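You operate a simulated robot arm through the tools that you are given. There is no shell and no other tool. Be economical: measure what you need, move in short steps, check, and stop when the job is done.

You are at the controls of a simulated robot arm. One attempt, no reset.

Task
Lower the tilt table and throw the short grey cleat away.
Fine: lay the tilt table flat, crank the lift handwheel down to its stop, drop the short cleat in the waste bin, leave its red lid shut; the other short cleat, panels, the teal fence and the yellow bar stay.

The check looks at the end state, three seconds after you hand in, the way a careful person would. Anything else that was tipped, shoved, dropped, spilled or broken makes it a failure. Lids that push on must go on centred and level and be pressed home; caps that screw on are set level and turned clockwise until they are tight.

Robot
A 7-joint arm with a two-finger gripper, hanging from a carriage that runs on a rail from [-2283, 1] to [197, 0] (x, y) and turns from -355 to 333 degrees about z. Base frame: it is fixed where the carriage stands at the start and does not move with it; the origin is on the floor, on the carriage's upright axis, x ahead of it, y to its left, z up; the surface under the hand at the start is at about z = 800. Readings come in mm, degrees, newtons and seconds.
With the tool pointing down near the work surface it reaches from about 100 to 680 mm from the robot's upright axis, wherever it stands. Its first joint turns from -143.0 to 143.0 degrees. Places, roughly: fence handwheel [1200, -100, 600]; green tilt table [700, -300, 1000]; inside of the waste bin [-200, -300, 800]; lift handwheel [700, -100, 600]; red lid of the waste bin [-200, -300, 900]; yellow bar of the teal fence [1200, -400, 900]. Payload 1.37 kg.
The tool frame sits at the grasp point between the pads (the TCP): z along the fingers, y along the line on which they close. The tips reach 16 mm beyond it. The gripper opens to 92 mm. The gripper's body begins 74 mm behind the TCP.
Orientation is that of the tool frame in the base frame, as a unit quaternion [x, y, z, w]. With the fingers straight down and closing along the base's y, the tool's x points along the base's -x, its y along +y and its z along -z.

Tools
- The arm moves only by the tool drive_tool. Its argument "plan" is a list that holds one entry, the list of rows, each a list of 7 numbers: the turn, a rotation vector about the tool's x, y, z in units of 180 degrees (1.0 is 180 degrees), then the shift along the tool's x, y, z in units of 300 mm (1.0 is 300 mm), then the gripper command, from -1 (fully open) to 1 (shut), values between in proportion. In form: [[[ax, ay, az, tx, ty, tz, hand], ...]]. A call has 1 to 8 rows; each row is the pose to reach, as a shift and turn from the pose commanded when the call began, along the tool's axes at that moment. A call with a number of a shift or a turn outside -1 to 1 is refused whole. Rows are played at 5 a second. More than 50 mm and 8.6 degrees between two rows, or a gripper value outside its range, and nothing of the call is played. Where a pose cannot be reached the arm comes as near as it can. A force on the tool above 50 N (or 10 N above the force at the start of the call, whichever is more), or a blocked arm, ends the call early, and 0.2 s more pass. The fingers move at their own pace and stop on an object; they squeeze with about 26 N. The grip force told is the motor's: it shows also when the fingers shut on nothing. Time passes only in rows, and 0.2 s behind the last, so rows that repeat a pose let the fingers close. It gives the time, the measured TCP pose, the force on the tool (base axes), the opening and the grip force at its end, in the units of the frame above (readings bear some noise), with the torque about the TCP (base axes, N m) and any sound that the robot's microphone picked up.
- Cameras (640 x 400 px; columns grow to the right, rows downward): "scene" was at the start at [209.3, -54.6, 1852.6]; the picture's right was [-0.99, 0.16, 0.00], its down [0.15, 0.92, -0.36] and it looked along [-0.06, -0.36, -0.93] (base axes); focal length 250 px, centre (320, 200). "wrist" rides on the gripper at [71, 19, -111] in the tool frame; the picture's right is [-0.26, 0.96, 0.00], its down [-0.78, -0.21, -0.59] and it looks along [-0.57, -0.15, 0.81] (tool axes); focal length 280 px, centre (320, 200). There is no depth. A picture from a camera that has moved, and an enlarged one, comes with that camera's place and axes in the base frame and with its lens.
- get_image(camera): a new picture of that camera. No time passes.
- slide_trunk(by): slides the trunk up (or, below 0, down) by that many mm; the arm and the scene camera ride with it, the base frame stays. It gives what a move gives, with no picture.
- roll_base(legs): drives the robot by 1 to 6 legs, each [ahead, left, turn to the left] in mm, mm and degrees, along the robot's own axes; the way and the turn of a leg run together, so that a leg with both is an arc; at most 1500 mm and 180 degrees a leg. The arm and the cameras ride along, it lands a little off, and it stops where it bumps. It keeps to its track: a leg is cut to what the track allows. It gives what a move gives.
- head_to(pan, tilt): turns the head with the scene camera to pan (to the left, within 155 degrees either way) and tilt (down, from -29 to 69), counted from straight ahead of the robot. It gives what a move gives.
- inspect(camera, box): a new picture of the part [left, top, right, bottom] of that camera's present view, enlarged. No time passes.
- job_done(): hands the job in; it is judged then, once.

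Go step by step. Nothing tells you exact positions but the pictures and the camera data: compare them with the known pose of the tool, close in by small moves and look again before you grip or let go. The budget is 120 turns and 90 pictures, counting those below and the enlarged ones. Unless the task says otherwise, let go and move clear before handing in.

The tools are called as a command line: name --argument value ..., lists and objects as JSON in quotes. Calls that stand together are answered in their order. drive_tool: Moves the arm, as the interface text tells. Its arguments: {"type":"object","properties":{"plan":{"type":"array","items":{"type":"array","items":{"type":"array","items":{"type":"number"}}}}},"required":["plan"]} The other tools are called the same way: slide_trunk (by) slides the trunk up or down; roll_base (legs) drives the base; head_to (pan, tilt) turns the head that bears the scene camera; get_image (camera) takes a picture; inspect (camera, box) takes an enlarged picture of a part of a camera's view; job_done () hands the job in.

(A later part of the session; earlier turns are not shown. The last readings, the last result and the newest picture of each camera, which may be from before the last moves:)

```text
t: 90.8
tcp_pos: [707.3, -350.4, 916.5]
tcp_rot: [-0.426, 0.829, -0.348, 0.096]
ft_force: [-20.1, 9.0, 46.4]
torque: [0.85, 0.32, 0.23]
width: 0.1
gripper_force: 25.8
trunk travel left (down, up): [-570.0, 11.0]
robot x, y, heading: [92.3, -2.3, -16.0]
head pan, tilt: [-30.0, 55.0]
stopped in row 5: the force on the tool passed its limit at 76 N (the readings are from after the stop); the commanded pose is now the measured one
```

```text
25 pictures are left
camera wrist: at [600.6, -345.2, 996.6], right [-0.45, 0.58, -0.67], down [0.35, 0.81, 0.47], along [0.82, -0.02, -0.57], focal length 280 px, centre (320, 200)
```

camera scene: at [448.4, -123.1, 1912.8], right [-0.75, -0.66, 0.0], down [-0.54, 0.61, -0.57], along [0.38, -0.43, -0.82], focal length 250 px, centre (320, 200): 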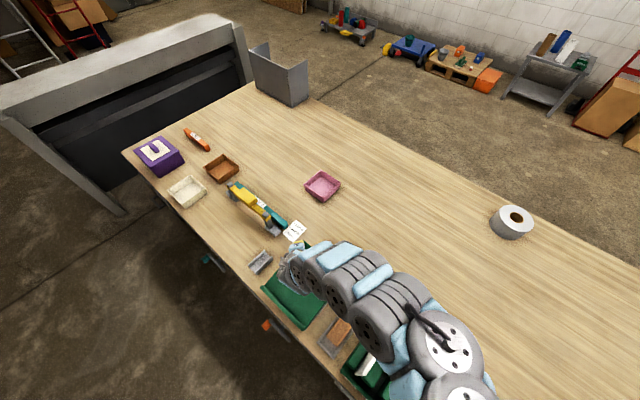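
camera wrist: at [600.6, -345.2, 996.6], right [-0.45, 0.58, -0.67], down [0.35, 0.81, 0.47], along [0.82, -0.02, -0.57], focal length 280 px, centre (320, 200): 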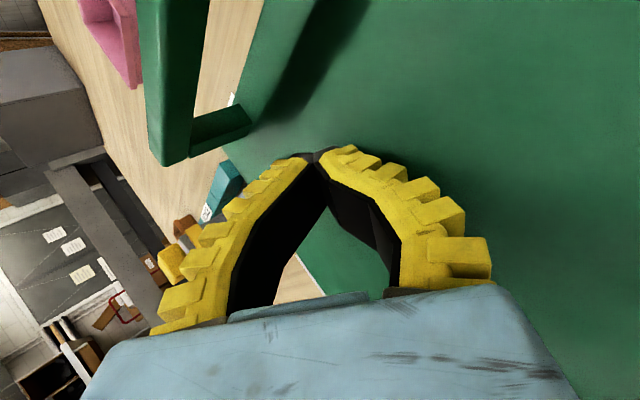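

Contact at about z=904 with 76 N. I don't know yet whether the plate moved; I'll press once more gently with hold and watch.

drive_tool --plan '[[[0, 0, 0, -0.002, 0.011, 0.0125, 1], [0, 0, 0, -0.002, 0.011, 0.0125, 1], [0, 0, 0, -0.004, 0.022, 0.025, 1], [0, 0, 0, -0.004, 0.022, 0.025, 1], [0, 0, 0, -0.006, 0.032, 0.037, 1], [0, 0, 0, -0.006, 0.032, 0.037, 1]]]'

drive_tool --plan '[[[0, 0, 0, 0.018, -0.087, -0.1, 1], [0, 0, 0, 0.036, -0.174, -0.2, 1]]]'

roll_base --legs '[[0, 0, 40]]'

head_to --pan -60 --tilt 45

get_image --camera "scene"

```text
t: 91.2
tcp_pos: [708.7, -352.3, 915.0]
tcp_rot: [-0.427, 0.828, -0.35, 0.097]
ft_force: [-20.6, 11.6, 53.3]
torque: [0.92, 0.33, 0.3]
width: 1.0
gripper_force: 26.0
trunk travel left (down, up): [-570.0, 11.0]
robot x, y, heading: [91.0, 0.3, -16.1]
head pan, tilt: [-30.0, 55.0]
stopped in row 1: the force on the tool passed its limit at 65 N (the readings are from after the stop); the commanded pose is now the measured one
```

```text
t: 91.8
tcp_pos: [706.3, -349.8, 992.3]
tcp_rot: [-0.427, 0.829, -0.347, 0.097]
ft_force: [-0.5, 0.0, -0.5]
torque: [-0.03, -0.02, -0.02]
width: 0.1
gripper_force: 26.1
trunk travel left (down, up): [-570.0, 11.0]
robot x, y, heading: [90.9, -0.1, -16.2]
head pan, tilt: [-30.0, 55.0]
```

```text
t: 94.1
tcp_pos: [788.0, 122.8, 993.4]
tcp_rot: [0.683, -0.635, 0.295, -0.211]
ft_force: [0.3, 0.2, 0.4]
torque: [0.02, -0.02, 0.0]
width: 0.1
gripper_force: 25.9
trunk travel left (down, up): [-570.0, 11.0]
robot x, y, heading: [94.6, 1.6, 23.9]
head pan, tilt: [-30.0, 55.0]
```

```text
t: 95.0
tcp_pos: [789.4, 122.4, 992.9]
tcp_rot: [0.683, -0.635, 0.294, -0.209]
ft_force: [-0.4, -0.3, -0.5]
torque: [-0.02, 0.01, -0.02]
width: 0.0
gripper_force: 25.8
trunk travel left (down, up): [-570.0, 11.0]
robot x, y, heading: [92.7, 1.1, 23.7]
head pan, tilt: [-60.0, 45.0]
```

```text
24 pictures are left
camera scene: at [359.0, 41.5, 1926.4], right [-0.59, -0.81, 0.0], down [-0.57, 0.42, -0.71], along [0.57, -0.42, -0.71], focal length 250 px, centre (320, 200)
```

scene: 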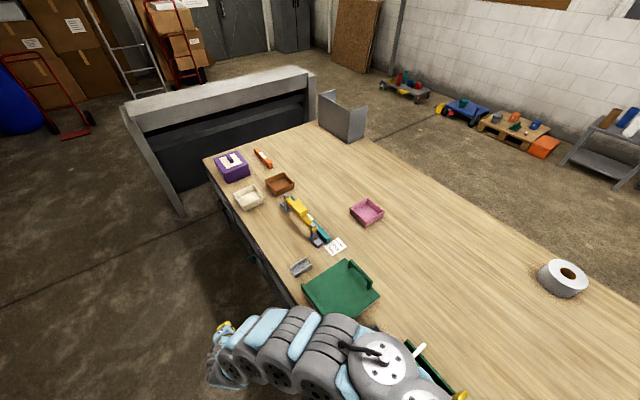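

inspect --camera "scene" --box '[270, 230, 400, 340]'

```text
3.64 times, centred on (335, 285) of scene
camera zoom: at [359.0, 41.5, 1926.4], right [-0.59, -0.81, 0.0], down [-0.57, 0.42, -0.71], along [0.57, -0.42, -0.71], focal length 911 px, centre (266, -109)
```

zoom: 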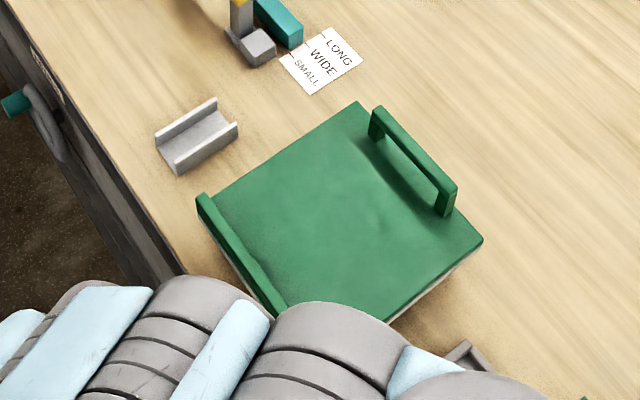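

The plate now lies flat and stays. Next is the grey cleat near (930, -262); I need its size and orientation, so I zoom in.

inspect --camera "scene" --box '[284, 252, 324, 282]'

```text
13.33 times, centred on (304, 267) of scene
camera zoom: at [359.0, 41.5, 1926.4], right [-0.59, -0.81, 0.0], down [-0.57, 0.42, -0.71], along [0.57, -0.42, -0.71], focal length 3339 px, centre (533, -693)
```

zoom: 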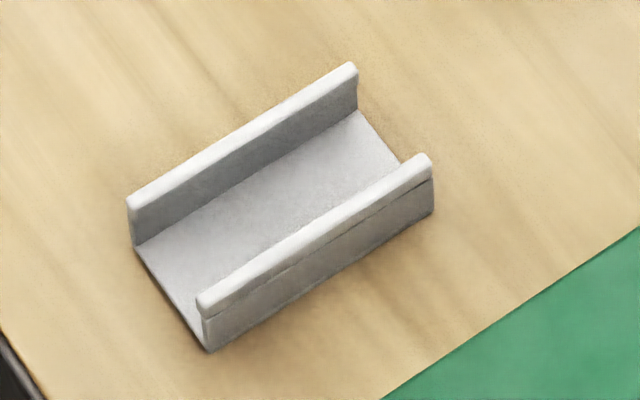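

The cleat is a U-channel, ~57 wide (x 899–957) by ~99 long (y −212…−311), ~26 high, at a radius beyond the straight-down reach. I'll go to the rail's end, point the hand at it, reduce the tilt, and look.

roll_base --legs '[[94, -41, 0], [0, 0, -25]]'

drive_tool --plan '[[[-0.037, 0, 0, 0, 0, 0.03, 1], [-0.074, 0, 0, 0, 0, 0.06, 1], [-0.111, 0, 0, 0, 0, 0.1, 1]]]'

get_image --camera "wrist"

```text
t: 97.5
tcp_pos: [874.7, -181.7, 993.2]
tcp_rot: [-0.529, 0.767, -0.334, 0.142]
ft_force: [0.6, 0.1, -0.6]
torque: [0.01, 0.01, -0.01]
width: 0.3
gripper_force: 26.4
trunk travel left (down, up): [-570.0, 11.0]
robot x, y, heading: [192.9, 2.5, -1.3]
head pan, tilt: [-60.0, 45.0]
```

```text
t: 98.3
tcp_pos: [890.9, -192.8, 970.5]
tcp_rot: [-0.548, 0.812, -0.194, 0.049]
ft_force: [0.5, -3.9, -1.0]
torque: [0.27, -0.04, 0.07]
width: 0.0
gripper_force: 26.2
trunk travel left (down, up): [-570.0, 11.0]
robot x, y, heading: [193.1, -0.1, -1.0]
head pan, tilt: [-60.0, 45.0]
```

```text
21 pictures are left
camera wrist: at [815.4, -223.1, 1075.7], right [-0.74, 0.55, -0.39], down [0.32, 0.79, 0.52], along [0.6, 0.26, -0.76], focal length 280 px, centre (320, 200)
```

wrist: 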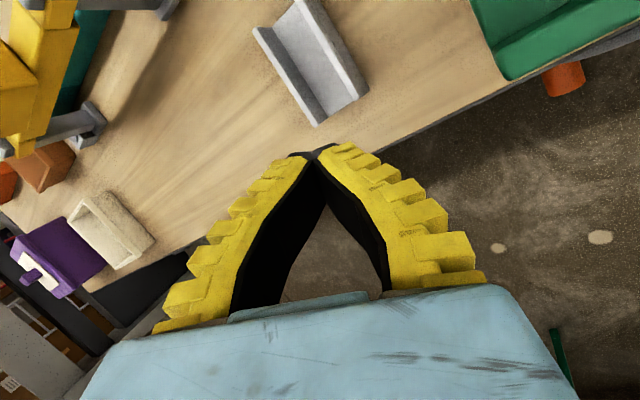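

The cleat shows clearly, about x 900–960, y −212…−311. I'll yaw the tool so it closes along x and move above its centre, opening the fingers; then see what reach allows.

drive_tool --plan '[[[0.005, -0.014, -0.035, 0.05, -0.054, 0.053, -0.9], [0.01, -0.028, -0.07, 0.1, -0.109, 0.106, -0.9], [0.0152, -0.042, -0.105, 0.149, -0.163, 0.159, -0.9], [0.0152, -0.042, -0.105, 0.149, -0.163, 0.159, -0.9]]]'

slide_trunk --by -60

get_image --camera "wrist"

```text
t: 99.3
tcp_pos: [930.0, -259.9, 950.5]
tcp_rot: [-0.683, 0.703, -0.182, 0.08]
ft_force: [-1.0, 0.2, -0.3]
torque: [-0.02, -0.02, 0.01]
width: 87.7
gripper_force: 0.5
trunk travel left (down, up): [-570.0, 11.0]
robot x, y, heading: [192.5, 1.8, -1.2]
head pan, tilt: [-60.0, 45.0]
```

```text
t: 100.3
tcp_pos: [931.8, -260.8, 891.6]
tcp_rot: [-0.683, 0.702, -0.183, 0.08]
ft_force: [0.3, -0.2, 0.4]
torque: [-0.03, 0.0, -0.01]
width: 87.9
gripper_force: 0.2
trunk travel left (down, up): [-510.0, 71.0]
robot x, y, heading: [193.4, 0.0, -1.0]
head pan, tilt: [-60.0, 45.0]
```

```text
20 pictures are left
camera wrist: at [870.0, -316.3, 996.5], right [-0.88, 0.26, -0.39], down [0.03, 0.86, 0.51], along [0.47, 0.44, -0.76], focal length 280 px, centre (320, 200)
```

wrist: 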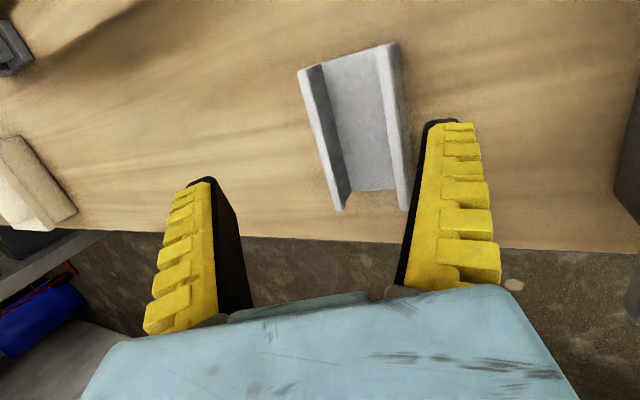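

Reached without limits, tilt 23°. Now I try to straighten the tool about y so the closing line becomes level.

drive_tool --plan '[[[-0.04, 0, 0, 0, 0, 0, -0.9], [-0.08, 0, 0, 0, 0, 0, -0.9], [-0.115, 0, 0, 0, 0, 0, -0.9]]]'

```text
t: 101.1
tcp_pos: [872.2, -270.4, 917.0]
tcp_rot: [-0.689, 0.721, -0.065, -0.031]
ft_force: [-2.1, -4.3, 0.1]
torque: [0.42, -0.22, 0.02]
width: 88.1
gripper_force: 0.6
out of reach, approached as far as the arm can: row 1, 2, 3
trunk travel left (down, up): [-510.0, 71.0]
robot x, y, heading: [191.7, 0.9, -1.2]
head pan, tilt: [-60.0, 45.0]
```

Level closing is only possible out to x≈872. So I'll first hook the closed fingertips inside the channel (tilted pose) and draw the cleat ~50 mm toward the robot.

drive_tool --plan '[[[0.04, 0, 0, -0.02, -0.055, 0.03, 1], [0.08, 0, 0, -0.04, -0.11, 0.06, 1], [0.115, 0, 0, -0.058, -0.165, 0.11, 1], [0.115, 0, 0, -0.058, -0.165, 0.125, 1]]]'

get_image --camera "wrist"

```text
t: 102.1
tcp_pos: [925.8, -259.3, 878.7]
tcp_rot: [-0.683, 0.702, -0.184, 0.081]
ft_force: [0.0, 0.2, 0.5]
torque: [0.03, -0.03, 0.01]
width: 0.0
gripper_force: 25.8
trunk travel left (down, up): [-510.0, 71.0]
robot x, y, heading: [193.5, -2.6, -1.0]
head pan, tilt: [-60.0, 45.0]
```

```text
19 pictures are left
camera wrist: at [863.0, -313.9, 983.0], right [-0.88, 0.26, -0.39], down [0.03, 0.86, 0.51], along [0.47, 0.44, -0.76], focal length 280 px, centre (320, 200)
```

wrist: 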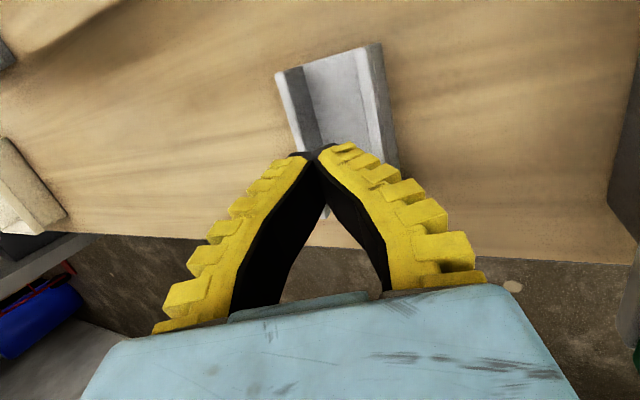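

The cleat's flange tops measure x 900–957, centre (928, −262). Descend between the flanges, then draw it in −x.

drive_tool --plan '[[[0, 0, 0, -0.011, 0.035, 0.075, 1], [0, 0, 0, -0.022, 0.07, 0.15, 1], [0, 0, 0, -0.02, 0.1, 0.138, 1], [0, 0, 0, -0.018, 0.135, 0.125, 1], [0, 0, 0, -0.016, 0.17, 0.112, 1], [0, 0, 0, -0.014, 0.205, 0.098, 1], [0, 0, 0, -0.012, 0.24, 0.085, 1], [0, 0, 0, -0.011, 0.266, 0.074, 1]]]'

get_image --camera "wrist"

```text
t: 103.1
tcp_pos: [914.6, -258.2, 845.8]
tcp_rot: [-0.681, 0.702, -0.193, 0.086]
ft_force: [-1.0, 4.3, 32.8]
torque: [0.33, 0.22, -0.3]
width: 2.8
gripper_force: 25.9
out of reach, approached as far as the arm can: row 1, 2, 3, 4
trunk travel left (down, up): [-510.0, 71.0]
robot x, y, heading: [195.8, -2.5, -1.1]
head pan, tilt: [-60.0, 45.0]
stopped in row 5: the force on the tool passed its limit at 54 N (the readings are from after the stop); the commanded pose is now the measured one
```

```text
18 pictures are left
camera wrist: at [849.6, -311.8, 950.1], right [-0.87, 0.26, -0.41], down [0.01, 0.86, 0.51], along [0.49, 0.44, -0.76], focal length 280 px, centre (320, 200)
```

wrist: 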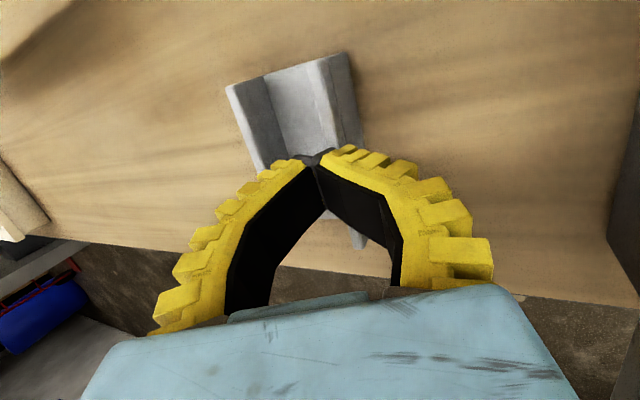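

The tips landed on the near flange top because the arm drifted in. I'll lift off, recentre, and descend with the trunk instead.

drive_tool --plan '[[[0, 0, 0, 0.008, -0.03, -0.05, 1], [0, 0, 0, 0.014, -0.083, -0.092, 1], [0, 0, 0, 0.014, -0.083, -0.092, 1]]]'

slide_trunk --by -35

get_image --camera "wrist"

```text
t: 103.9
tcp_pos: [918.4, -257.0, 875.0]
tcp_rot: [-0.681, 0.703, -0.188, 0.083]
ft_force: [-0.5, 0.7, 0.0]
torque: [-0.01, 0.01, 0.02]
width: 0.0
gripper_force: 25.9
trunk travel left (down, up): [-510.0, 71.0]
robot x, y, heading: [190.5, 2.6, -0.8]
head pan, tilt: [-60.0, 45.0]
```

```text
t: 104.7
tcp_pos: [925.5, -259.9, 849.6]
tcp_rot: [-0.681, 0.7, -0.196, 0.087]
ft_force: [-6.3, 1.6, 28.9]
torque: [0.43, 0.43, 0.0]
width: 0.0
gripper_force: 26.5
trunk travel left (down, up): [-476.0, 105.0]
robot x, y, heading: [193.0, -1.8, -1.0]
head pan, tilt: [-60.0, 45.0]
stopped: the force on the tool passed its limit at 53 N (the readings are from after the stop); the commanded pose is now the measured one
```

```text
17 pictures are left
camera wrist: at [862.0, -313.6, 952.4], right [-0.87, 0.26, -0.42], down [0.01, 0.86, 0.51], along [0.49, 0.44, -0.76], focal length 280 px, centre (320, 200)
```

wrist: 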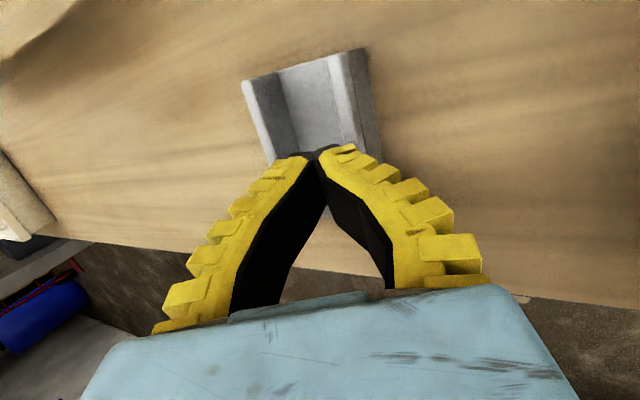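

The channel is too narrow for both fingers at this tilt. Better: straddle the near flange (one finger inside, one outside) and pinch it. Raise, shift, and set the opening to ~36 mm.

slide_trunk --by 35

drive_tool --plan '[[[0, 0, 0, 0.0025, 0.037, -0.0155, 0.2], [0, 0, 0, 0.005, 0.0735, -0.031, 0.2], [0, 0, 0, 0.005, 0.0735, -0.031, 0.2]]]'

get_image --camera "wrist"

```text
t: 105.5
tcp_pos: [921.4, -257.7, 879.9]
tcp_rot: [-0.681, 0.701, -0.192, 0.084]
ft_force: [0.0, 0.3, 0.0]
torque: [0.02, -0.02, 0.0]
width: 0.0
gripper_force: 26.1
trunk travel left (down, up): [-511.0, 70.0]
robot x, y, heading: [190.2, 1.1, -1.0]
head pan, tilt: [-60.0, 45.0]
```

```text
t: 106.3
tcp_pos: [897.4, -259.0, 881.0]
tcp_rot: [-0.682, 0.701, -0.192, 0.085]
ft_force: [0.5, -0.5, 0.4]
torque: [-0.01, 0.05, 0.01]
width: 39.9
gripper_force: 2.2
trunk travel left (down, up): [-511.0, 70.0]
robot x, y, heading: [195.2, 3.1, -1.2]
head pan, tilt: [-60.0, 45.0]
```

```text
16 pictures are left
camera wrist: at [834.4, -312.7, 984.9], right [-0.88, 0.26, -0.41], down [0.02, 0.86, 0.51], along [0.48, 0.44, -0.76], focal length 280 px, centre (320, 200)
```

wrist: 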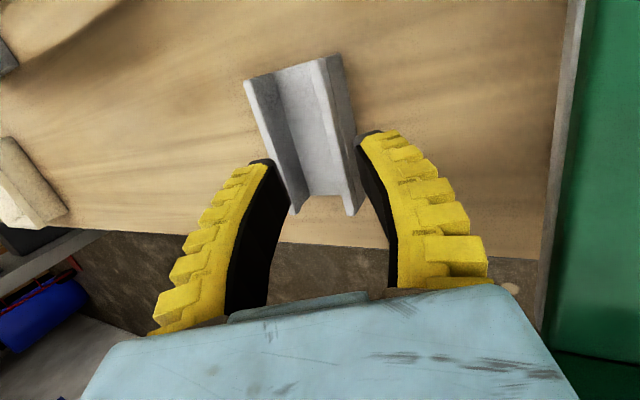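

The near flange's top is at x≈904. Nudge +4 in x, lower 49 mm with the trunk, then look before pinching.

drive_tool --plan '[[[0, 0, 0, -0.001, -0.0123, 0.005, 0.2]]]'

slide_trunk --by -49

get_image --camera "wrist"

```text
t: 106.7
tcp_pos: [900.3, -258.3, 881.4]
tcp_rot: [-0.681, 0.701, -0.191, 0.085]
ft_force: [-0.5, -0.2, 0.2]
torque: [0.01, -0.01, -0.02]
width: 40.2
gripper_force: 2.6
trunk travel left (down, up): [-511.0, 70.0]
robot x, y, heading: [193.9, 3.8, -1.2]
head pan, tilt: [-60.0, 45.0]
```

```text
t: 107.6
tcp_pos: [902.4, -258.7, 831.2]
tcp_rot: [-0.681, 0.702, -0.192, 0.085]
ft_force: [-0.2, 0.2, 0.0]
torque: [0.0, 0.04, -0.03]
width: 40.5
gripper_force: 2.6
trunk travel left (down, up): [-462.0, 119.0]
robot x, y, heading: [193.7, 0.2, -1.1]
head pan, tilt: [-60.0, 45.0]
```

```text
15 pictures are left
camera wrist: at [838.4, -312.8, 935.8], right [-0.88, 0.26, -0.41], down [0.02, 0.86, 0.51], along [0.48, 0.44, -0.76], focal length 280 px, centre (320, 200)
```

wrist: 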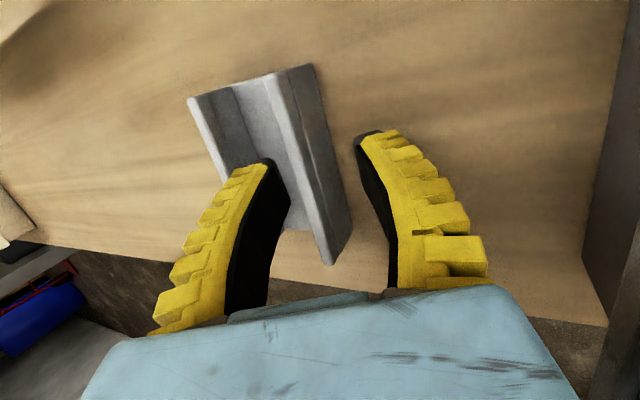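

The fingers straddle the flange nicely. I'll narrow the opening, lower 5 mm more, and pinch.

drive_tool --plan '[[[0, 0, 0, 0, 0, 0, 0.42], [0, 0, 0, -0.002, 0.0065, 0.015, 0.42], [0, 0, 0, -0.002, 0.0065, 0.015, 0.42], [0, 0, 0, -0.002, 0.0065, 0.015, 1], [0, 0, 0, -0.002, 0.0065, 0.015, 1], [0, 0, 0, -0.002, 0.0065, 0.015, 1]]]'

get_image --camera "wrist"

```text
t: 109.0
tcp_pos: [901.2, -257.5, 826.2]
tcp_rot: [-0.681, 0.702, -0.192, 0.085]
ft_force: [-0.2, 0.2, 0.5]
torque: [0.01, -0.03, -0.01]
width: 6.3
gripper_force: 26.2
trunk travel left (down, up): [-462.0, 119.0]
robot x, y, heading: [192.9, -2.4, -1.0]
head pan, tilt: [-60.0, 45.0]
```

```text
14 pictures are left
camera wrist: at [838.0, -312.7, 930.5], right [-0.88, 0.26, -0.41], down [0.02, 0.86, 0.51], along [0.48, 0.44, -0.76], focal length 280 px, centre (320, 200)
```

wrist: 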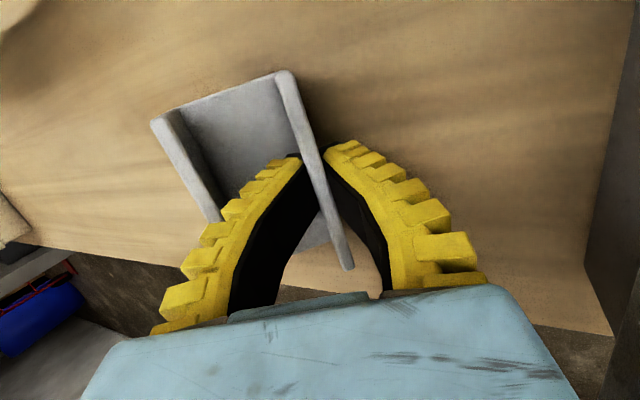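

The flange is firmly held (6.3 mm) and the cleat has tilted into alignment. Lift with the trunk and check.

slide_trunk --by 118

roll_base --legs '[[0, 0, 40]]'

get_image --camera "wrist"

```text
t: 110.5
tcp_pos: [902.1, -259.6, 944.4]
tcp_rot: [-0.68, 0.703, -0.191, 0.084]
ft_force: [0.2, 0.0, -1.1]
torque: [0.0, -0.03, 0.01]
width: 5.8
gripper_force: 26.0
trunk travel left (down, up): [-580.0, 1.0]
robot x, y, heading: [193.1, -1.9, -1.0]
head pan, tilt: [-60.0, 45.0]
```

```text
t: 112.7
tcp_pos: [902.3, 259.1, 944.1]
tcp_rot: [0.88, -0.425, 0.151, -0.146]
ft_force: [-0.8, -0.7, -0.7]
torque: [0.02, 0.04, -0.02]
width: 6.0
gripper_force: 25.9
trunk travel left (down, up): [-580.0, 1.0]
robot x, y, heading: [191.9, -1.6, 38.9]
head pan, tilt: [-60.0, 45.0]
```

```text
13 pictures are left
camera wrist: at [887.4, 175.2, 1048.8], right [-0.84, -0.37, -0.41], down [-0.54, 0.67, 0.51], along [0.09, 0.65, -0.76], focal length 280 px, centre (320, 200)
```

wrist: 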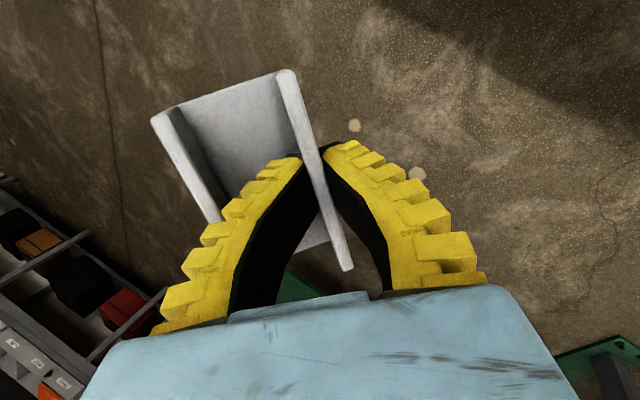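

The cleat is held well. I'll roll back along the rail to about x=-510 with the arm in front of the bench, and look at the bin.

roll_base --legs '[[-545, 440, 0]]'

head_to --pan -85 --tilt 60

get_image --camera "scene"

```text
t: 116.6
tcp_pos: [200.7, 255.5, 944.7]
tcp_rot: [0.88, -0.427, 0.151, -0.145]
ft_force: [0.4, -0.8, -0.9]
torque: [0.01, 0.01, -0.01]
width: 6.0
gripper_force: 26.0
trunk travel left (down, up): [-580.0, 1.0]
robot x, y, heading: [-509.2, 2.6, 39.0]
head pan, tilt: [-60.0, 45.0]
```

```text
t: 117.5
tcp_pos: [201.3, 255.6, 944.9]
tcp_rot: [0.879, -0.428, 0.152, -0.145]
ft_force: [0.6, 0.6, 0.0]
torque: [0.01, 0.01, -0.01]
width: 6.0
gripper_force: 25.9
trunk travel left (down, up): [-580.0, 1.0]
robot x, y, heading: [-509.8, -2.1, 38.7]
head pan, tilt: [-85.0, 60.0]
```

```text
12 pictures are left
camera scene: at [-292.3, 90.8, 1916.8], right [-0.72, -0.69, 0.0], down [-0.6, 0.62, -0.5], along [0.35, -0.36, -0.87], focal length 250 px, centre (320, 200)
```

scene: 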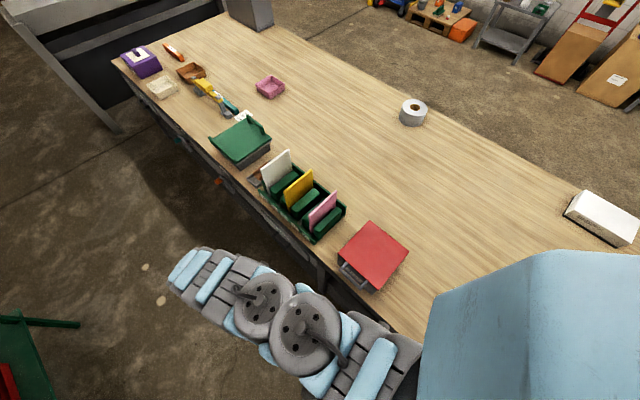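

inspect --camera "scene" --box '[300, 190, 440, 320]'

```text
3.08 times, centred on (370, 255) of scene
camera zoom: at [-292.3, 90.8, 1916.8], right [-0.72, -0.69, 0.0], down [-0.6, 0.62, -0.5], along [0.35, -0.36, -0.87], focal length 771 px, centre (166, 31)
```

zoom: 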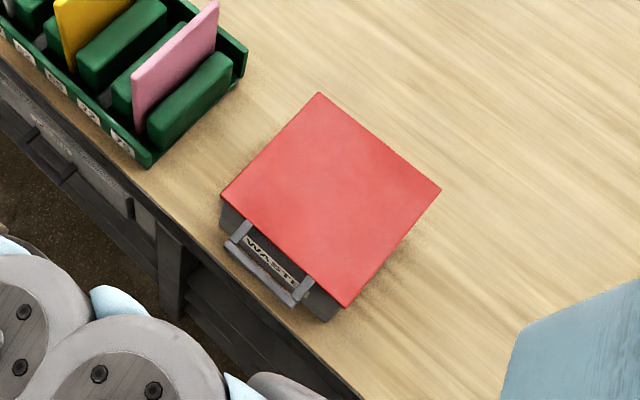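

The bin (lid ~210 mm square at x −324…−114, y −408…−198, z≈900) is shut, with a grab bar in front at y≈−165. I must open the lid with an empty hand, so I'll park the cleat on the free bench near (−450, −257) first.

roll_base --legs '[[-507, 406, 0], [0, 0, -40]]'

get_image --camera "wrist"

```text
t: 122.9
tcp_pos: [-446.8, -259.1, 944.1]
tcp_rot: [-0.68, 0.702, -0.193, 0.085]
ft_force: [-0.1, 0.0, -1.5]
torque: [0.02, -0.01, 0.01]
width: 5.7
gripper_force: 25.7
trunk travel left (down, up): [-580.0, 1.0]
robot x, y, heading: [-1154.6, 0.1, -1.1]
head pan, tilt: [-85.0, 60.0]
```

```text
10 pictures are left
camera wrist: at [-510.4, -313.4, 1048.7], right [-0.88, 0.26, -0.41], down [0.02, 0.86, 0.51], along [0.48, 0.44, -0.76], focal length 280 px, centre (320, 200)
```

wrist: 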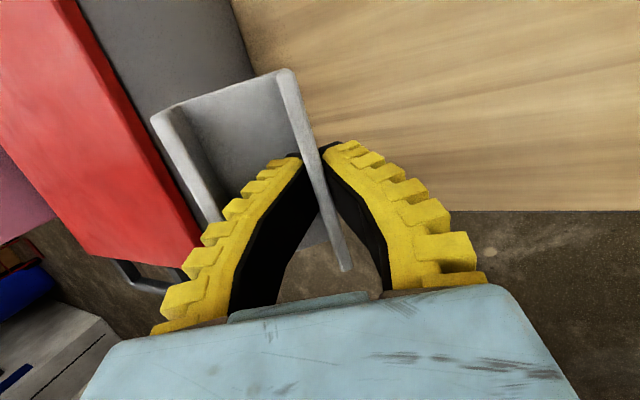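

The bin is near at left (its side at x≈−322, lid top maybe z≈935). I'll park 90 mm farther from it, lower and release.

roll_base --legs '[[-90, 0, 0]]'

slide_trunk --by -116

drive_tool --plan '[[[0, 0, 0, 0, 0, 0, 1], [0, 0, 0, 0, 0, 0, 0.42], [0, 0, 0, 0, 0, 0, 0.42], [0, 0, 0, 0, 0, 0, 0.42]]]'

slide_trunk --by 116

get_image --camera "wrist"

```text
t: 124.0
tcp_pos: [-535.5, -258.7, 944.3]
tcp_rot: [-0.68, 0.702, -0.192, 0.085]
ft_force: [0.2, 0.6, -0.1]
torque: [0.03, 0.02, 0.02]
width: 6.0
gripper_force: 25.7
trunk travel left (down, up): [-580.0, 1.0]
robot x, y, heading: [-1246.2, 1.1, -0.9]
head pan, tilt: [-85.0, 60.0]
```

```text
t: 125.5
tcp_pos: [-535.9, -259.1, 828.8]
tcp_rot: [-0.68, 0.702, -0.192, 0.084]
ft_force: [0.6, -0.6, -0.2]
torque: [0.01, 0.02, -0.02]
width: 5.8
gripper_force: 26.1
trunk travel left (down, up): [-464.0, 117.0]
robot x, y, heading: [-1242.9, 0.0, -1.1]
head pan, tilt: [-85.0, 60.0]
```

```text
t: 126.5
tcp_pos: [-535.3, -260.0, 827.9]
tcp_rot: [-0.681, 0.702, -0.192, 0.085]
ft_force: [0.6, 0.2, 0.0]
torque: [0.01, -0.02, -0.04]
width: 30.3
gripper_force: 3.1
trunk travel left (down, up): [-464.0, 117.0]
robot x, y, heading: [-1245.2, 2.5, -1.1]
head pan, tilt: [-85.0, 60.0]
```

```text
t: 128.0
tcp_pos: [-536.0, -257.8, 943.8]
tcp_rot: [-0.681, 0.702, -0.193, 0.085]
ft_force: [0.9, 0.4, 0.8]
torque: [0.0, 0.02, -0.03]
width: 30.3
gripper_force: 2.4
trunk travel left (down, up): [-580.0, 1.0]
robot x, y, heading: [-1245.5, 2.2, -1.2]
head pan, tilt: [-85.0, 60.0]
```

```text
9 pictures are left
camera wrist: at [-599.3, -313.1, 1048.5], right [-0.88, 0.26, -0.41], down [0.02, 0.86, 0.51], along [0.48, 0.44, -0.76], focal length 280 px, centre (320, 200)
```

wrist: 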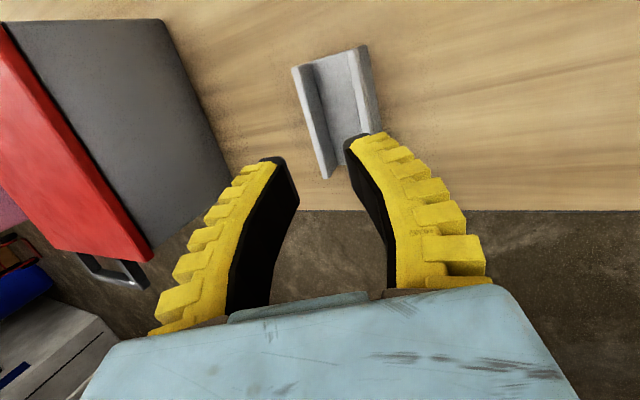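

The cleat is parked flat. Before touching the bin I need to know what the grab bar belongs to, so I zoom on it.

inspect --camera "wrist" --box '[40, 190, 200, 300]'

```text
3.64 times, centred on (120, 245) of wrist
camera zoom: at [-599.3, -313.1, 1048.5], right [-0.88, 0.26, -0.41], down [0.02, 0.86, 0.51], along [0.48, 0.44, -0.76], focal length 1020 px, centre (1047, 36)
```

zoom: 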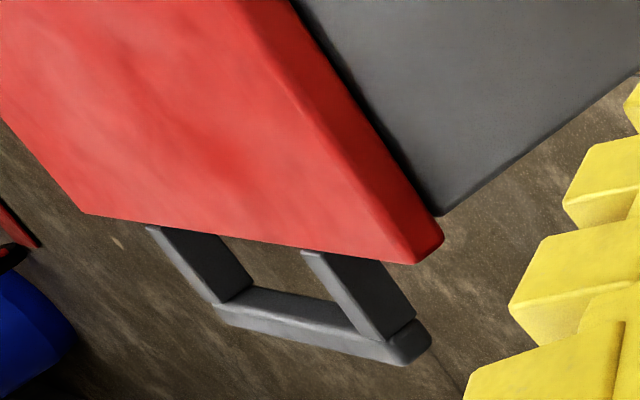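

The bar belongs to the lid (bar at x −276…−170, y≈−147, z≈940). I'll swing clear, roll to x≈−822, and turn the tool straight down with its fingers closing along y in front of the bar.

roll_base --legs '[[0, 0, 25], [387, -171, 0]]'

drive_tool --plan '[[[-0.0102, -0.0139, -0.044, 0.016, 0.058, -0.052, 0.2], [-0.0204, -0.0278, -0.088, 0.032, 0.116, -0.105, 0.2], [-0.0307, -0.0417, -0.132, 0.048, 0.174, -0.157, 0.2], [-0.0409, -0.0556, -0.176, 0.064, 0.232, -0.21, 0.2], [-0.0511, -0.0696, -0.22, 0.08, 0.29, -0.262, 0.2], [-0.0613, -0.0835, -0.264, 0.095, 0.348, -0.314, 0.2], [-0.0716, -0.0974, -0.308, 0.111, 0.406, -0.367, 0.2], [-0.0818, -0.1113, -0.352, 0.127, 0.464, -0.419, 0.2]]]'

```text
t: 131.8
tcp_pos: [-71.8, 65.2, 945.1]
tcp_rot: [0.817, -0.536, 0.17, -0.125]
ft_force: [1.0, -0.6, -0.1]
torque: [0.0, 0.0, 0.0]
width: 31.0
gripper_force: 3.2
trunk travel left (down, up): [-580.0, 1.0]
robot x, y, heading: [-823.4, 1.1, 23.9]
head pan, tilt: [-85.0, 60.0]
```

```text
t: 133.6
tcp_pos: [-224.5, -25.6, 1010.5]
tcp_rot: [1.0, -0.018, 0.005, -0.004]
ft_force: [0.8, 0.0, -0.7]
torque: [-0.01, -0.01, 0.02]
width: 40.0
gripper_force: 2.2
trunk travel left (down, up): [-580.0, 1.0]
robot x, y, heading: [-821.3, -2.6, 24.0]
head pan, tilt: [-85.0, 60.0]
```

Perfect: tool down, fingers closing along y. Now move above the bar and look.

drive_tool --plan '[[[0, 0, 0, 0.005, 0.135, 0.01, 0.2], [0, 0, 0, 0.01, 0.27, 0.02, 0.2], [0, 0, 0, 0.0145, 0.403, 0.033, 0.2]]]'

get_image --camera "wrist"

```text
t: 134.4
tcp_pos: [-226.3, -126.2, 1000.6]
tcp_rot: [1.0, -0.019, 0.005, -0.004]
ft_force: [-1.0, -0.1, -0.5]
torque: [0.06, 0.0, 0.0]
width: 40.3
gripper_force: 3.2
out of reach, approached as far as the arm can: row 3
trunk travel left (down, up): [-580.0, 1.0]
robot x, y, heading: [-823.6, -2.4, 23.7]
head pan, tilt: [-85.0, 60.0]
```

```text
7 pictures are left
camera wrist: at [-156.3, -151.0, 1113.2], right [-0.3, -0.95, -0.01], down [-0.78, 0.24, 0.58], along [-0.55, 0.18, -0.81], focal length 280 px, centre (320, 200)
```

wrist: 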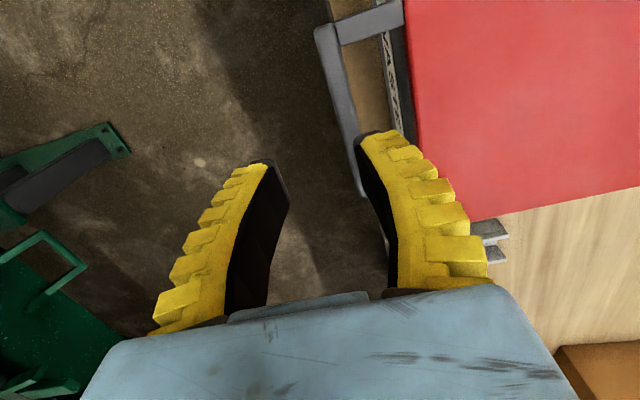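

The last bit is blocked by the wrist's yaw limit. I'll turn the hand 180° about its axis (same closing line) to get away from it.

drive_tool --plan '[[[0, 0, 0.0475, 0, 0, -0.01, 0.2], [0, 0, 0.095, 0, 0, -0.01, 0.2], [0, 0, 0.1425, 0, 0, -0.01, 0.2], [0, 0, 0.19, 0, 0, -0.01, 0.2], [0, 0, 0.2375, 0, 0, -0.01, 0.2], [0, 0, 0.285, 0, 0, -0.01, 0.2], [0, 0, 0.3325, 0, 0, -0.01, 0.2], [0, 0, 0.38, 0, 0, -0.01, 0.2]]]'

drive_tool --plan '[[[0, 0, 0.0475, 0, 0, 0, 0.2], [0, 0, 0.095, 0, 0, 0, 0.2], [0, 0, 0.1425, 0, 0, 0, 0.2], [0, 0, 0.19, 0, 0, 0, 0.2], [0, 0, 0.2375, 0, 0, 0, 0.2], [0, 0, 0.285, 0, 0, 0, 0.2], [0, 0, 0.3325, 0, 0, 0, 0.2], [0, 0, 0.38, 0, 0, 0, 0.2]]]'

drive_tool --plan '[[[0, 0, 0.0475, 0, 0, 0, 0.2], [0, 0, 0.095, 0, 0, 0, 0.2], [0, 0, 0.1425, 0, 0, 0, 0.2], [0, 0, 0.19, 0, 0, 0, 0.2], [0, 0, 0.24, 0, 0, 0, 0.2]]]'

```text
t: 136.2
tcp_pos: [-224.8, -127.3, 1004.2]
tcp_rot: [0.815, -0.579, 0.002, -0.007]
ft_force: [-0.5, 0.9, 0.6]
torque: [0.04, -0.01, 0.02]
width: 40.2
gripper_force: 2.6
trunk travel left (down, up): [-580.0, 1.0]
robot x, y, heading: [-822.2, 0.0, 23.8]
head pan, tilt: [-85.0, 60.0]
```

```text
t: 138.0
tcp_pos: [-225.3, -127.3, 1004.6]
tcp_rot: [-0.348, 0.937, 0.002, 0.007]
ft_force: [1.5, -0.4, 1.1]
torque: [-0.03, 0.01, 0.02]
width: 40.3
gripper_force: 2.9
trunk travel left (down, up): [-580.0, 1.0]
robot x, y, heading: [-821.4, 0.9, 23.8]
head pan, tilt: [-85.0, 60.0]
```

```text
refused: row 5 steps farther than a row can; nothing moved
```

One row overstepped; finish the remaining 41° while shifting over the bar (y −146).

drive_tool --plan '[[[0, 0, 0.0453, 0, 0, 0, 0.2], [0, 0, 0.0906, 0, 0, 0, 0.2], [0, 0, 0.136, 0, 0, 0, 0.2], [0, 0, 0.1813, 0.017, -0.027, 0.02, 0.2], [0, 0, 0.2267, 0.034, -0.054, 0.047, 0.2]]]'

get_image --camera "wrist"

```text
t: 139.2
tcp_pos: [-221.9, -146.2, 989.2]
tcp_rot: [-0.001, 1.0, 0.005, 0.005]
ft_force: [0.3, 0.6, 0.6]
torque: [-0.02, 0.02, -0.02]
width: 40.1
gripper_force: 2.5
trunk travel left (down, up): [-580.0, 1.0]
robot x, y, heading: [-822.3, -0.4, 23.8]
head pan, tilt: [-85.0, 60.0]
```

```text
6 pictures are left
camera wrist: at [-293.8, -128.9, 1100.6], right [0.26, 0.97, 0.01], down [0.77, -0.22, 0.59], along [0.58, -0.15, -0.8], focal length 280 px, centre (320, 200)
```

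wrist: 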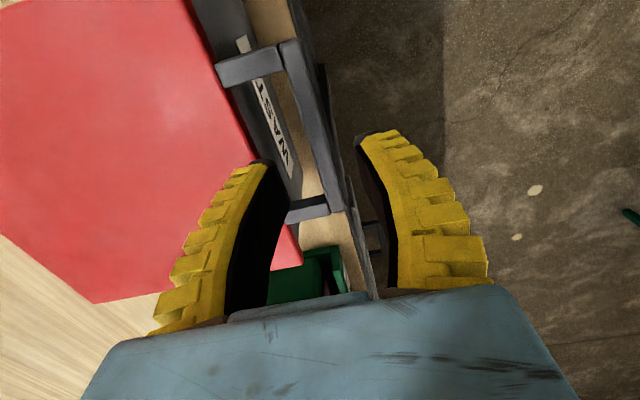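

The bar runs between the fingers and its arms join the lid edge. Descend 50 mm and grip it.

drive_tool --plan '[[[0, 0, 0, 0, 0, 0.085, 0.2], [0, 0, 0, 0, 0, 0.17, 0.2], [0, 0, 0, 0, 0, 0.17, 0.2], [0, 0, 0, 0, 0, 0.17, 1], [0, 0, 0, 0, 0, 0.17, 1], [0, 0, 0, 0, 0, 0.17, 1]]]'

```text
t: 140.6
tcp_pos: [-221.4, -147.6, 939.1]
tcp_rot: [-0.001, 1.0, 0.005, 0.005]
ft_force: [-3.4, 2.0, 10.2]
torque: [0.03, 0.14, -0.05]
width: 6.2
gripper_force: 28.2
trunk travel left (down, up): [-580.0, 1.0]
robot x, y, heading: [-822.4, -2.2, 23.9]
head pan, tilt: [-85.0, 60.0]
```

Gripped the bar. Now lift along the lid's arc to about 30°, watching force.

drive_tool --plan '[[[0, 0, 0, 0, -0.003, -0.071, 1], [0, 0, 0, 0, -0.012, -0.142, 1], [0, 0, 0, 0, -0.028, -0.212, 1], [0, 0, 0, 0, -0.049, -0.28, 1], [0, 0, 0, 0, -0.077, -0.347, 1], [0, 0, 0, 0, -0.11, -0.41, 1]]]'

get_image --camera "wrist"

```text
t: 142.0
tcp_pos: [-223.9, -183.9, 1062.0]
tcp_rot: [0.0, 1.0, 0.004, 0.005]
ft_force: [5.6, -15.3, -11.3]
torque: [0.33, -0.07, -0.03]
width: 0.6
gripper_force: 27.7
trunk travel left (down, up): [-580.0, 1.0]
robot x, y, heading: [-819.7, -1.8, 23.7]
head pan, tilt: [-85.0, 60.0]
```

```text
5 pictures are left
camera wrist: at [-294.7, -166.8, 1173.0], right [0.26, 0.97, 0.01], down [0.77, -0.21, 0.6], along [0.58, -0.15, -0.8], focal length 280 px, centre (320, 200)
```

wrist: 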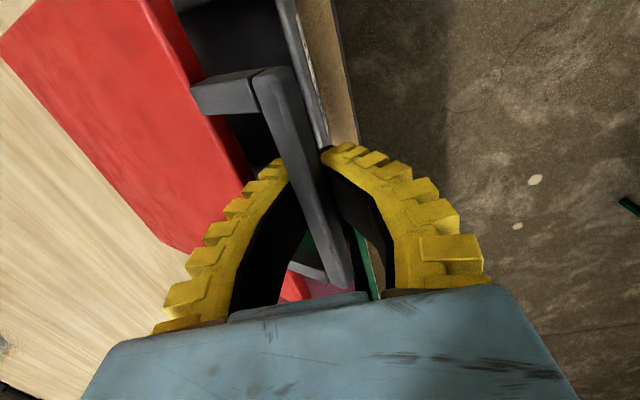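

The lid is opening, with the closed tips hooked under the bar. Continue along the arc to ~65°.

drive_tool --plan '[[[0, 0, 0, 0, -0.038, -0.06, 1], [0, 0, 0, 0, -0.082, -0.117, 1], [0, 0, 0, 0, -0.13, -0.17, 1], [0, 0, 0, 0, -0.183, -0.218, 1], [0, 0, 0, 0, -0.24, -0.262, 1], [0, 0, 0, 0, -0.3, -0.3, 1], [0, 0, 0, 0, -0.363, -0.333, 1]]]'

```text
t: 142.9
tcp_pos: [-224.2, -230.6, 1117.1]
tcp_rot: [0.001, 1.0, 0.0, 0.007]
ft_force: [5.7, -24.5, -28.9]
torque: [0.42, -0.12, -0.09]
width: 6.2
gripper_force: 28.6
trunk travel left (down, up): [-580.0, 1.0]
robot x, y, heading: [-817.7, -1.9, 23.9]
head pan, tilt: [-85.0, 60.0]
stopped in row 4: the force on the tool passed its limit at 53 N (the readings are from after the stop); the commanded pose is now the measured one
```

The bar pulls inward, so the true arc is tighter. I'll follow a radius ~12 mm smaller, to about 73°.

drive_tool --plan '[[[0, 0, 0, 0, -0.031, 0.033, 1], [0, 0, 0, 0, -0.07, 0.005, 1], [0, 0, 0, 0, -0.109, -0.025, 1], [0, 0, 0, 0, -0.157, -0.052, 1], [0, 0, 0, 0, -0.206, -0.079, 1], [0, 0, 0, 0, -0.258, -0.1, 1], [0, 0, 0, 0, -0.309, -0.119, 1]]]'

```text
t: 144.5
tcp_pos: [-223.9, -318.0, 1152.3]
tcp_rot: [-0.001, 1.0, 0.003, 0.007]
ft_force: [-0.4, 0.4, -0.2]
torque: [0.03, -0.02, -0.01]
width: 0.0
gripper_force: 27.7
trunk travel left (down, up): [-580.0, 1.0]
robot x, y, heading: [-823.9, -1.1, 23.8]
head pan, tilt: [-85.0, 60.0]
```

Forces are zero now with the fingers shut; I need to see whether the lid stays up.

get_image --camera "wrist"

```text
4 pictures are left
camera wrist: at [-295.5, -300.9, 1262.3], right [0.26, 0.97, 0.01], down [0.77, -0.21, 0.6], along [0.58, -0.15, -0.8], focal length 280 px, centre (320, 200)
```

wrist: 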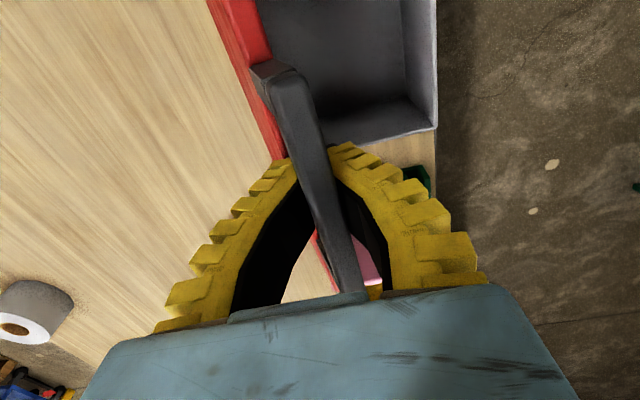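

The lid is nearly upright with the bar hooked in the fingers, and the bin stands open. I'll carry it past vertical with a combined roll and turn of the base, then open and rise off the bar.

roll_base --legs '[[58.6, -25.8, -10]]'

```text
t: 145.6
tcp_pos: [-219.5, -420.0, 1155.2]
tcp_rot: [0.086, 0.996, 0.001, 0.009]
ft_force: [11.8, -4.3, 27.3]
torque: [-0.16, 0.2, 0.03]
width: 5.6
gripper_force: 28.5
trunk travel left (down, up): [-580.0, 1.0]
robot x, y, heading: [-758.9, -1.7, 14.0]
head pan, tilt: [-85.0, 60.0]
```

At y −420 the lid is past vertical with light reaction. Open and rise off the bar, then look.

drive_tool --plan '[[[0, 0, 0, 0, 0, 0, -0.2], [0, 0, 0, 0, 0, 0, -0.2], [0, 0, 0, 0, 0, -0.08, -0.2], [0, 0, 0, 0, 0, -0.16, -0.2], [0, 0, 0, 0, 0, -0.24, -0.2]]]'

get_image --camera "wrist"

```text
t: 146.8
tcp_pos: [-226.2, -416.7, 1222.9]
tcp_rot: [0.087, 0.996, 0.003, 0.007]
ft_force: [-3.7, -1.5, -1.2]
torque: [0.08, -0.36, 0.01]
width: 57.8
gripper_force: 1.5
out of reach, approached as far as the arm can: row 4
trunk travel left (down, up): [-580.0, 1.0]
robot x, y, heading: [-758.3, -1.5, 13.9]
head pan, tilt: [-85.0, 60.0]
```

```text
3 pictures are left
camera wrist: at [-293.6, -387.0, 1334.3], right [0.43, 0.9, 0.01], down [0.72, -0.35, 0.6], along [0.55, -0.25, -0.8], focal length 280 px, centre (320, 200)
```

wrist: 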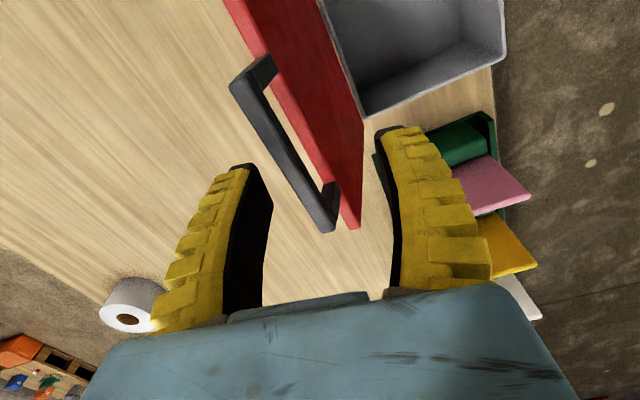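

The lid stands open by itself. I'll swing clear, roll to x≈−1050, turn the hand to close along x, and move over the parked cleat (centre about −505, −261).

roll_base --legs '[[0, 0, 50], [-127.6, 261.5, 0]]'

drive_tool --plan '[[[0, 0, -0.0347, 0.056, -0.0345, 0.0625, -0.2], [0, 0, -0.0695, 0.112, -0.069, 0.125, -0.2], [0, 0, -0.104, 0.168, -0.1035, 0.1875, -0.2], [0, 0, -0.139, 0.2245, -0.138, 0.25, -0.2], [0, 0, -0.1736, 0.281, -0.1725, 0.3125, -0.6], [0, 0, -0.208, 0.337, -0.207, 0.375, -0.75], [0, 0, -0.243, 0.393, -0.2415, 0.4375, -0.75], [0, 0, -0.2778, 0.449, -0.276, 0.5, -0.75]]]'

```text
t: 151.1
tcp_pos: [-387.4, 142.7, 1224.9]
tcp_rot: [-0.344, 0.939, 0.005, 0.007]
ft_force: [0.0, -0.6, -0.2]
torque: [0.0, 0.01, -0.02]
width: 57.9
gripper_force: 1.7
trunk travel left (down, up): [-580.0, 1.0]
robot x, y, heading: [-1050.7, 3.2, 63.7]
head pan, tilt: [-85.0, 60.0]
```

```text
t: 152.9
tcp_pos: [-433.9, -5.6, 1072.9]
tcp_rot: [0.709, -0.705, -0.002, -0.008]
ft_force: [-0.5, 0.3, 0.4]
torque: [-0.08, 0.01, 0.0]
width: 81.7
gripper_force: 0.9
trunk travel left (down, up): [-580.0, 1.0]
robot x, y, heading: [-1052.4, -0.9, 63.8]
head pan, tilt: [-85.0, 60.0]
```

Everything tracks. Next to above the cleat at z≈950.

drive_tool --plan '[[[0, 0, 0, 0.121, 0.034, 0.059, -0.75], [0, 0, 0, 0.243, 0.068, 0.117, -0.75], [0, 0, 0, 0.364, 0.102, 0.176, -0.75], [0, 0, 0, 0.486, 0.135, 0.234, -0.75], [0, 0, 0, 0.607, 0.169, 0.293, -0.75], [0, 0, 0, 0.729, 0.203, 0.351, -0.75], [0, 0, 0, 0.85, 0.237, 0.41, -0.75]]]'

get_image --camera "wrist"

```text
t: 154.5
tcp_pos: [-510.2, -244.7, 951.3]
tcp_rot: [0.709, -0.705, -0.002, -0.007]
ft_force: [0.7, 0.0, 0.6]
torque: [0.03, 0.03, 0.01]
width: 81.6
gripper_force: 0.9
out of reach, approached as far as the arm can: row 7
trunk travel left (down, up): [-580.0, 1.0]
robot x, y, heading: [-1053.4, -1.3, 64.0]
head pan, tilt: [-85.0, 60.0]
```

```text
2 pictures are left
camera wrist: at [-529.8, -319.0, 1060.8], right [-0.97, 0.26, 0.0], down [0.2, 0.77, 0.6], along [0.16, 0.58, -0.8], focal length 280 px, centre (320, 200)
```

wrist: 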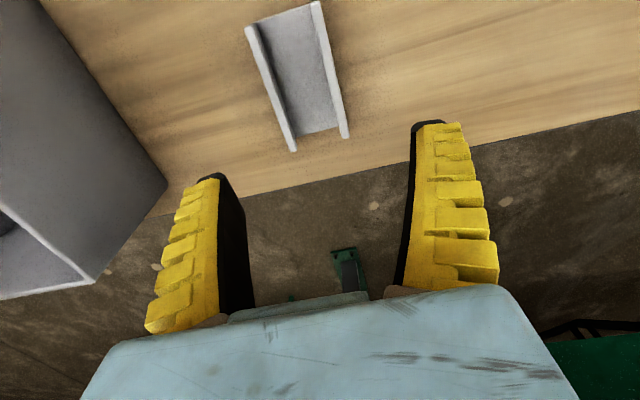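

Cleat centre measures (−500, −261); I'm at (−510, −245), good enough in y. Roll +10 in x, lower 129 with the trunk, and grip across both flanges.

roll_base --legs '[[4.4, -9, 0]]'

slide_trunk --by -129

drive_tool --plan '[[[0, 0, 0, 0, 0, 0, -0.75], [0, 0, 0, 0, 0, 0, 1], [0, 0, 0, 0, 0, 0, 1], [0, 0, 0, 0, 0, 0, 1]]]'

```text
t: 155.2
tcp_pos: [-498.7, -245.9, 952.4]
tcp_rot: [0.708, -0.706, -0.002, -0.008]
ft_force: [0.2, 0.5, -0.4]
torque: [-0.01, 0.0, 0.0]
width: 81.5
gripper_force: 1.0
trunk travel left (down, up): [-580.0, 1.0]
robot x, y, heading: [-1039.0, -0.3, 63.9]
head pan, tilt: [-85.0, 60.0]
```

```text
t: 156.8
tcp_pos: [-498.5, -246.1, 822.9]
tcp_rot: [0.709, -0.705, -0.002, -0.009]
ft_force: [-0.6, 0.1, -0.3]
torque: [0.01, -0.01, -0.02]
width: 81.7
gripper_force: 0.4
trunk travel left (down, up): [-451.0, 130.0]
robot x, y, heading: [-1036.1, 0.8, 63.8]
head pan, tilt: [-85.0, 60.0]
```

```text
t: 157.8
tcp_pos: [-498.1, -246.3, 822.1]
tcp_rot: [0.708, -0.706, -0.002, -0.008]
ft_force: [-0.3, 0.6, 0.5]
torque: [-0.07, 0.03, 0.01]
width: 52.7
gripper_force: 26.0
trunk travel left (down, up): [-451.0, 130.0]
robot x, y, heading: [-1042.5, -3.0, 64.2]
head pan, tilt: [-85.0, 60.0]
```

Gripped across both flanges (52.7 mm). Lift, roll over to the bin, and check before dropping.

slide_trunk --by 130

drive_tool --plan '[[[0, 0, 0, 0, 0, -0.07, 1], [0, 0, 0, 0, 0, -0.14, 1], [0, 0, 0, 0, 0, -0.2, 1]]]'

roll_base --legs '[[124, -254, 0], [0, 0, -2.5]]'

```text
t: 159.4
tcp_pos: [-499.8, -245.8, 952.8]
tcp_rot: [0.709, -0.706, -0.002, -0.008]
ft_force: [0.2, -1.3, -1.2]
torque: [0.01, 0.01, 0.0]
width: 52.9
gripper_force: 26.2
trunk travel left (down, up): [-581.0, 0.0]
robot x, y, heading: [-1038.0, -0.4, 63.8]
head pan, tilt: [-85.0, 60.0]
```

```text
t: 160.2
tcp_pos: [-500.0, -246.6, 1010.7]
tcp_rot: [0.709, -0.705, -0.002, -0.008]
ft_force: [0.2, -1.1, -0.8]
torque: [0.03, -0.03, -0.01]
width: 52.4
gripper_force: 26.2
trunk travel left (down, up): [-581.0, 0.0]
robot x, y, heading: [-1041.0, 0.8, 64.1]
head pan, tilt: [-85.0, 60.0]
```

```text
t: 162.6
tcp_pos: [-228.5, -269.7, 1011.9]
tcp_rot: [-0.693, 0.721, 0.001, 0.008]
ft_force: [-0.5, 0.2, -0.2]
torque: [0.04, 0.02, 0.02]
width: 52.8
gripper_force: 25.9
trunk travel left (down, up): [-581.0, 0.0]
robot x, y, heading: [-758.4, -2.5, 61.5]
head pan, tilt: [-85.0, 60.0]
```

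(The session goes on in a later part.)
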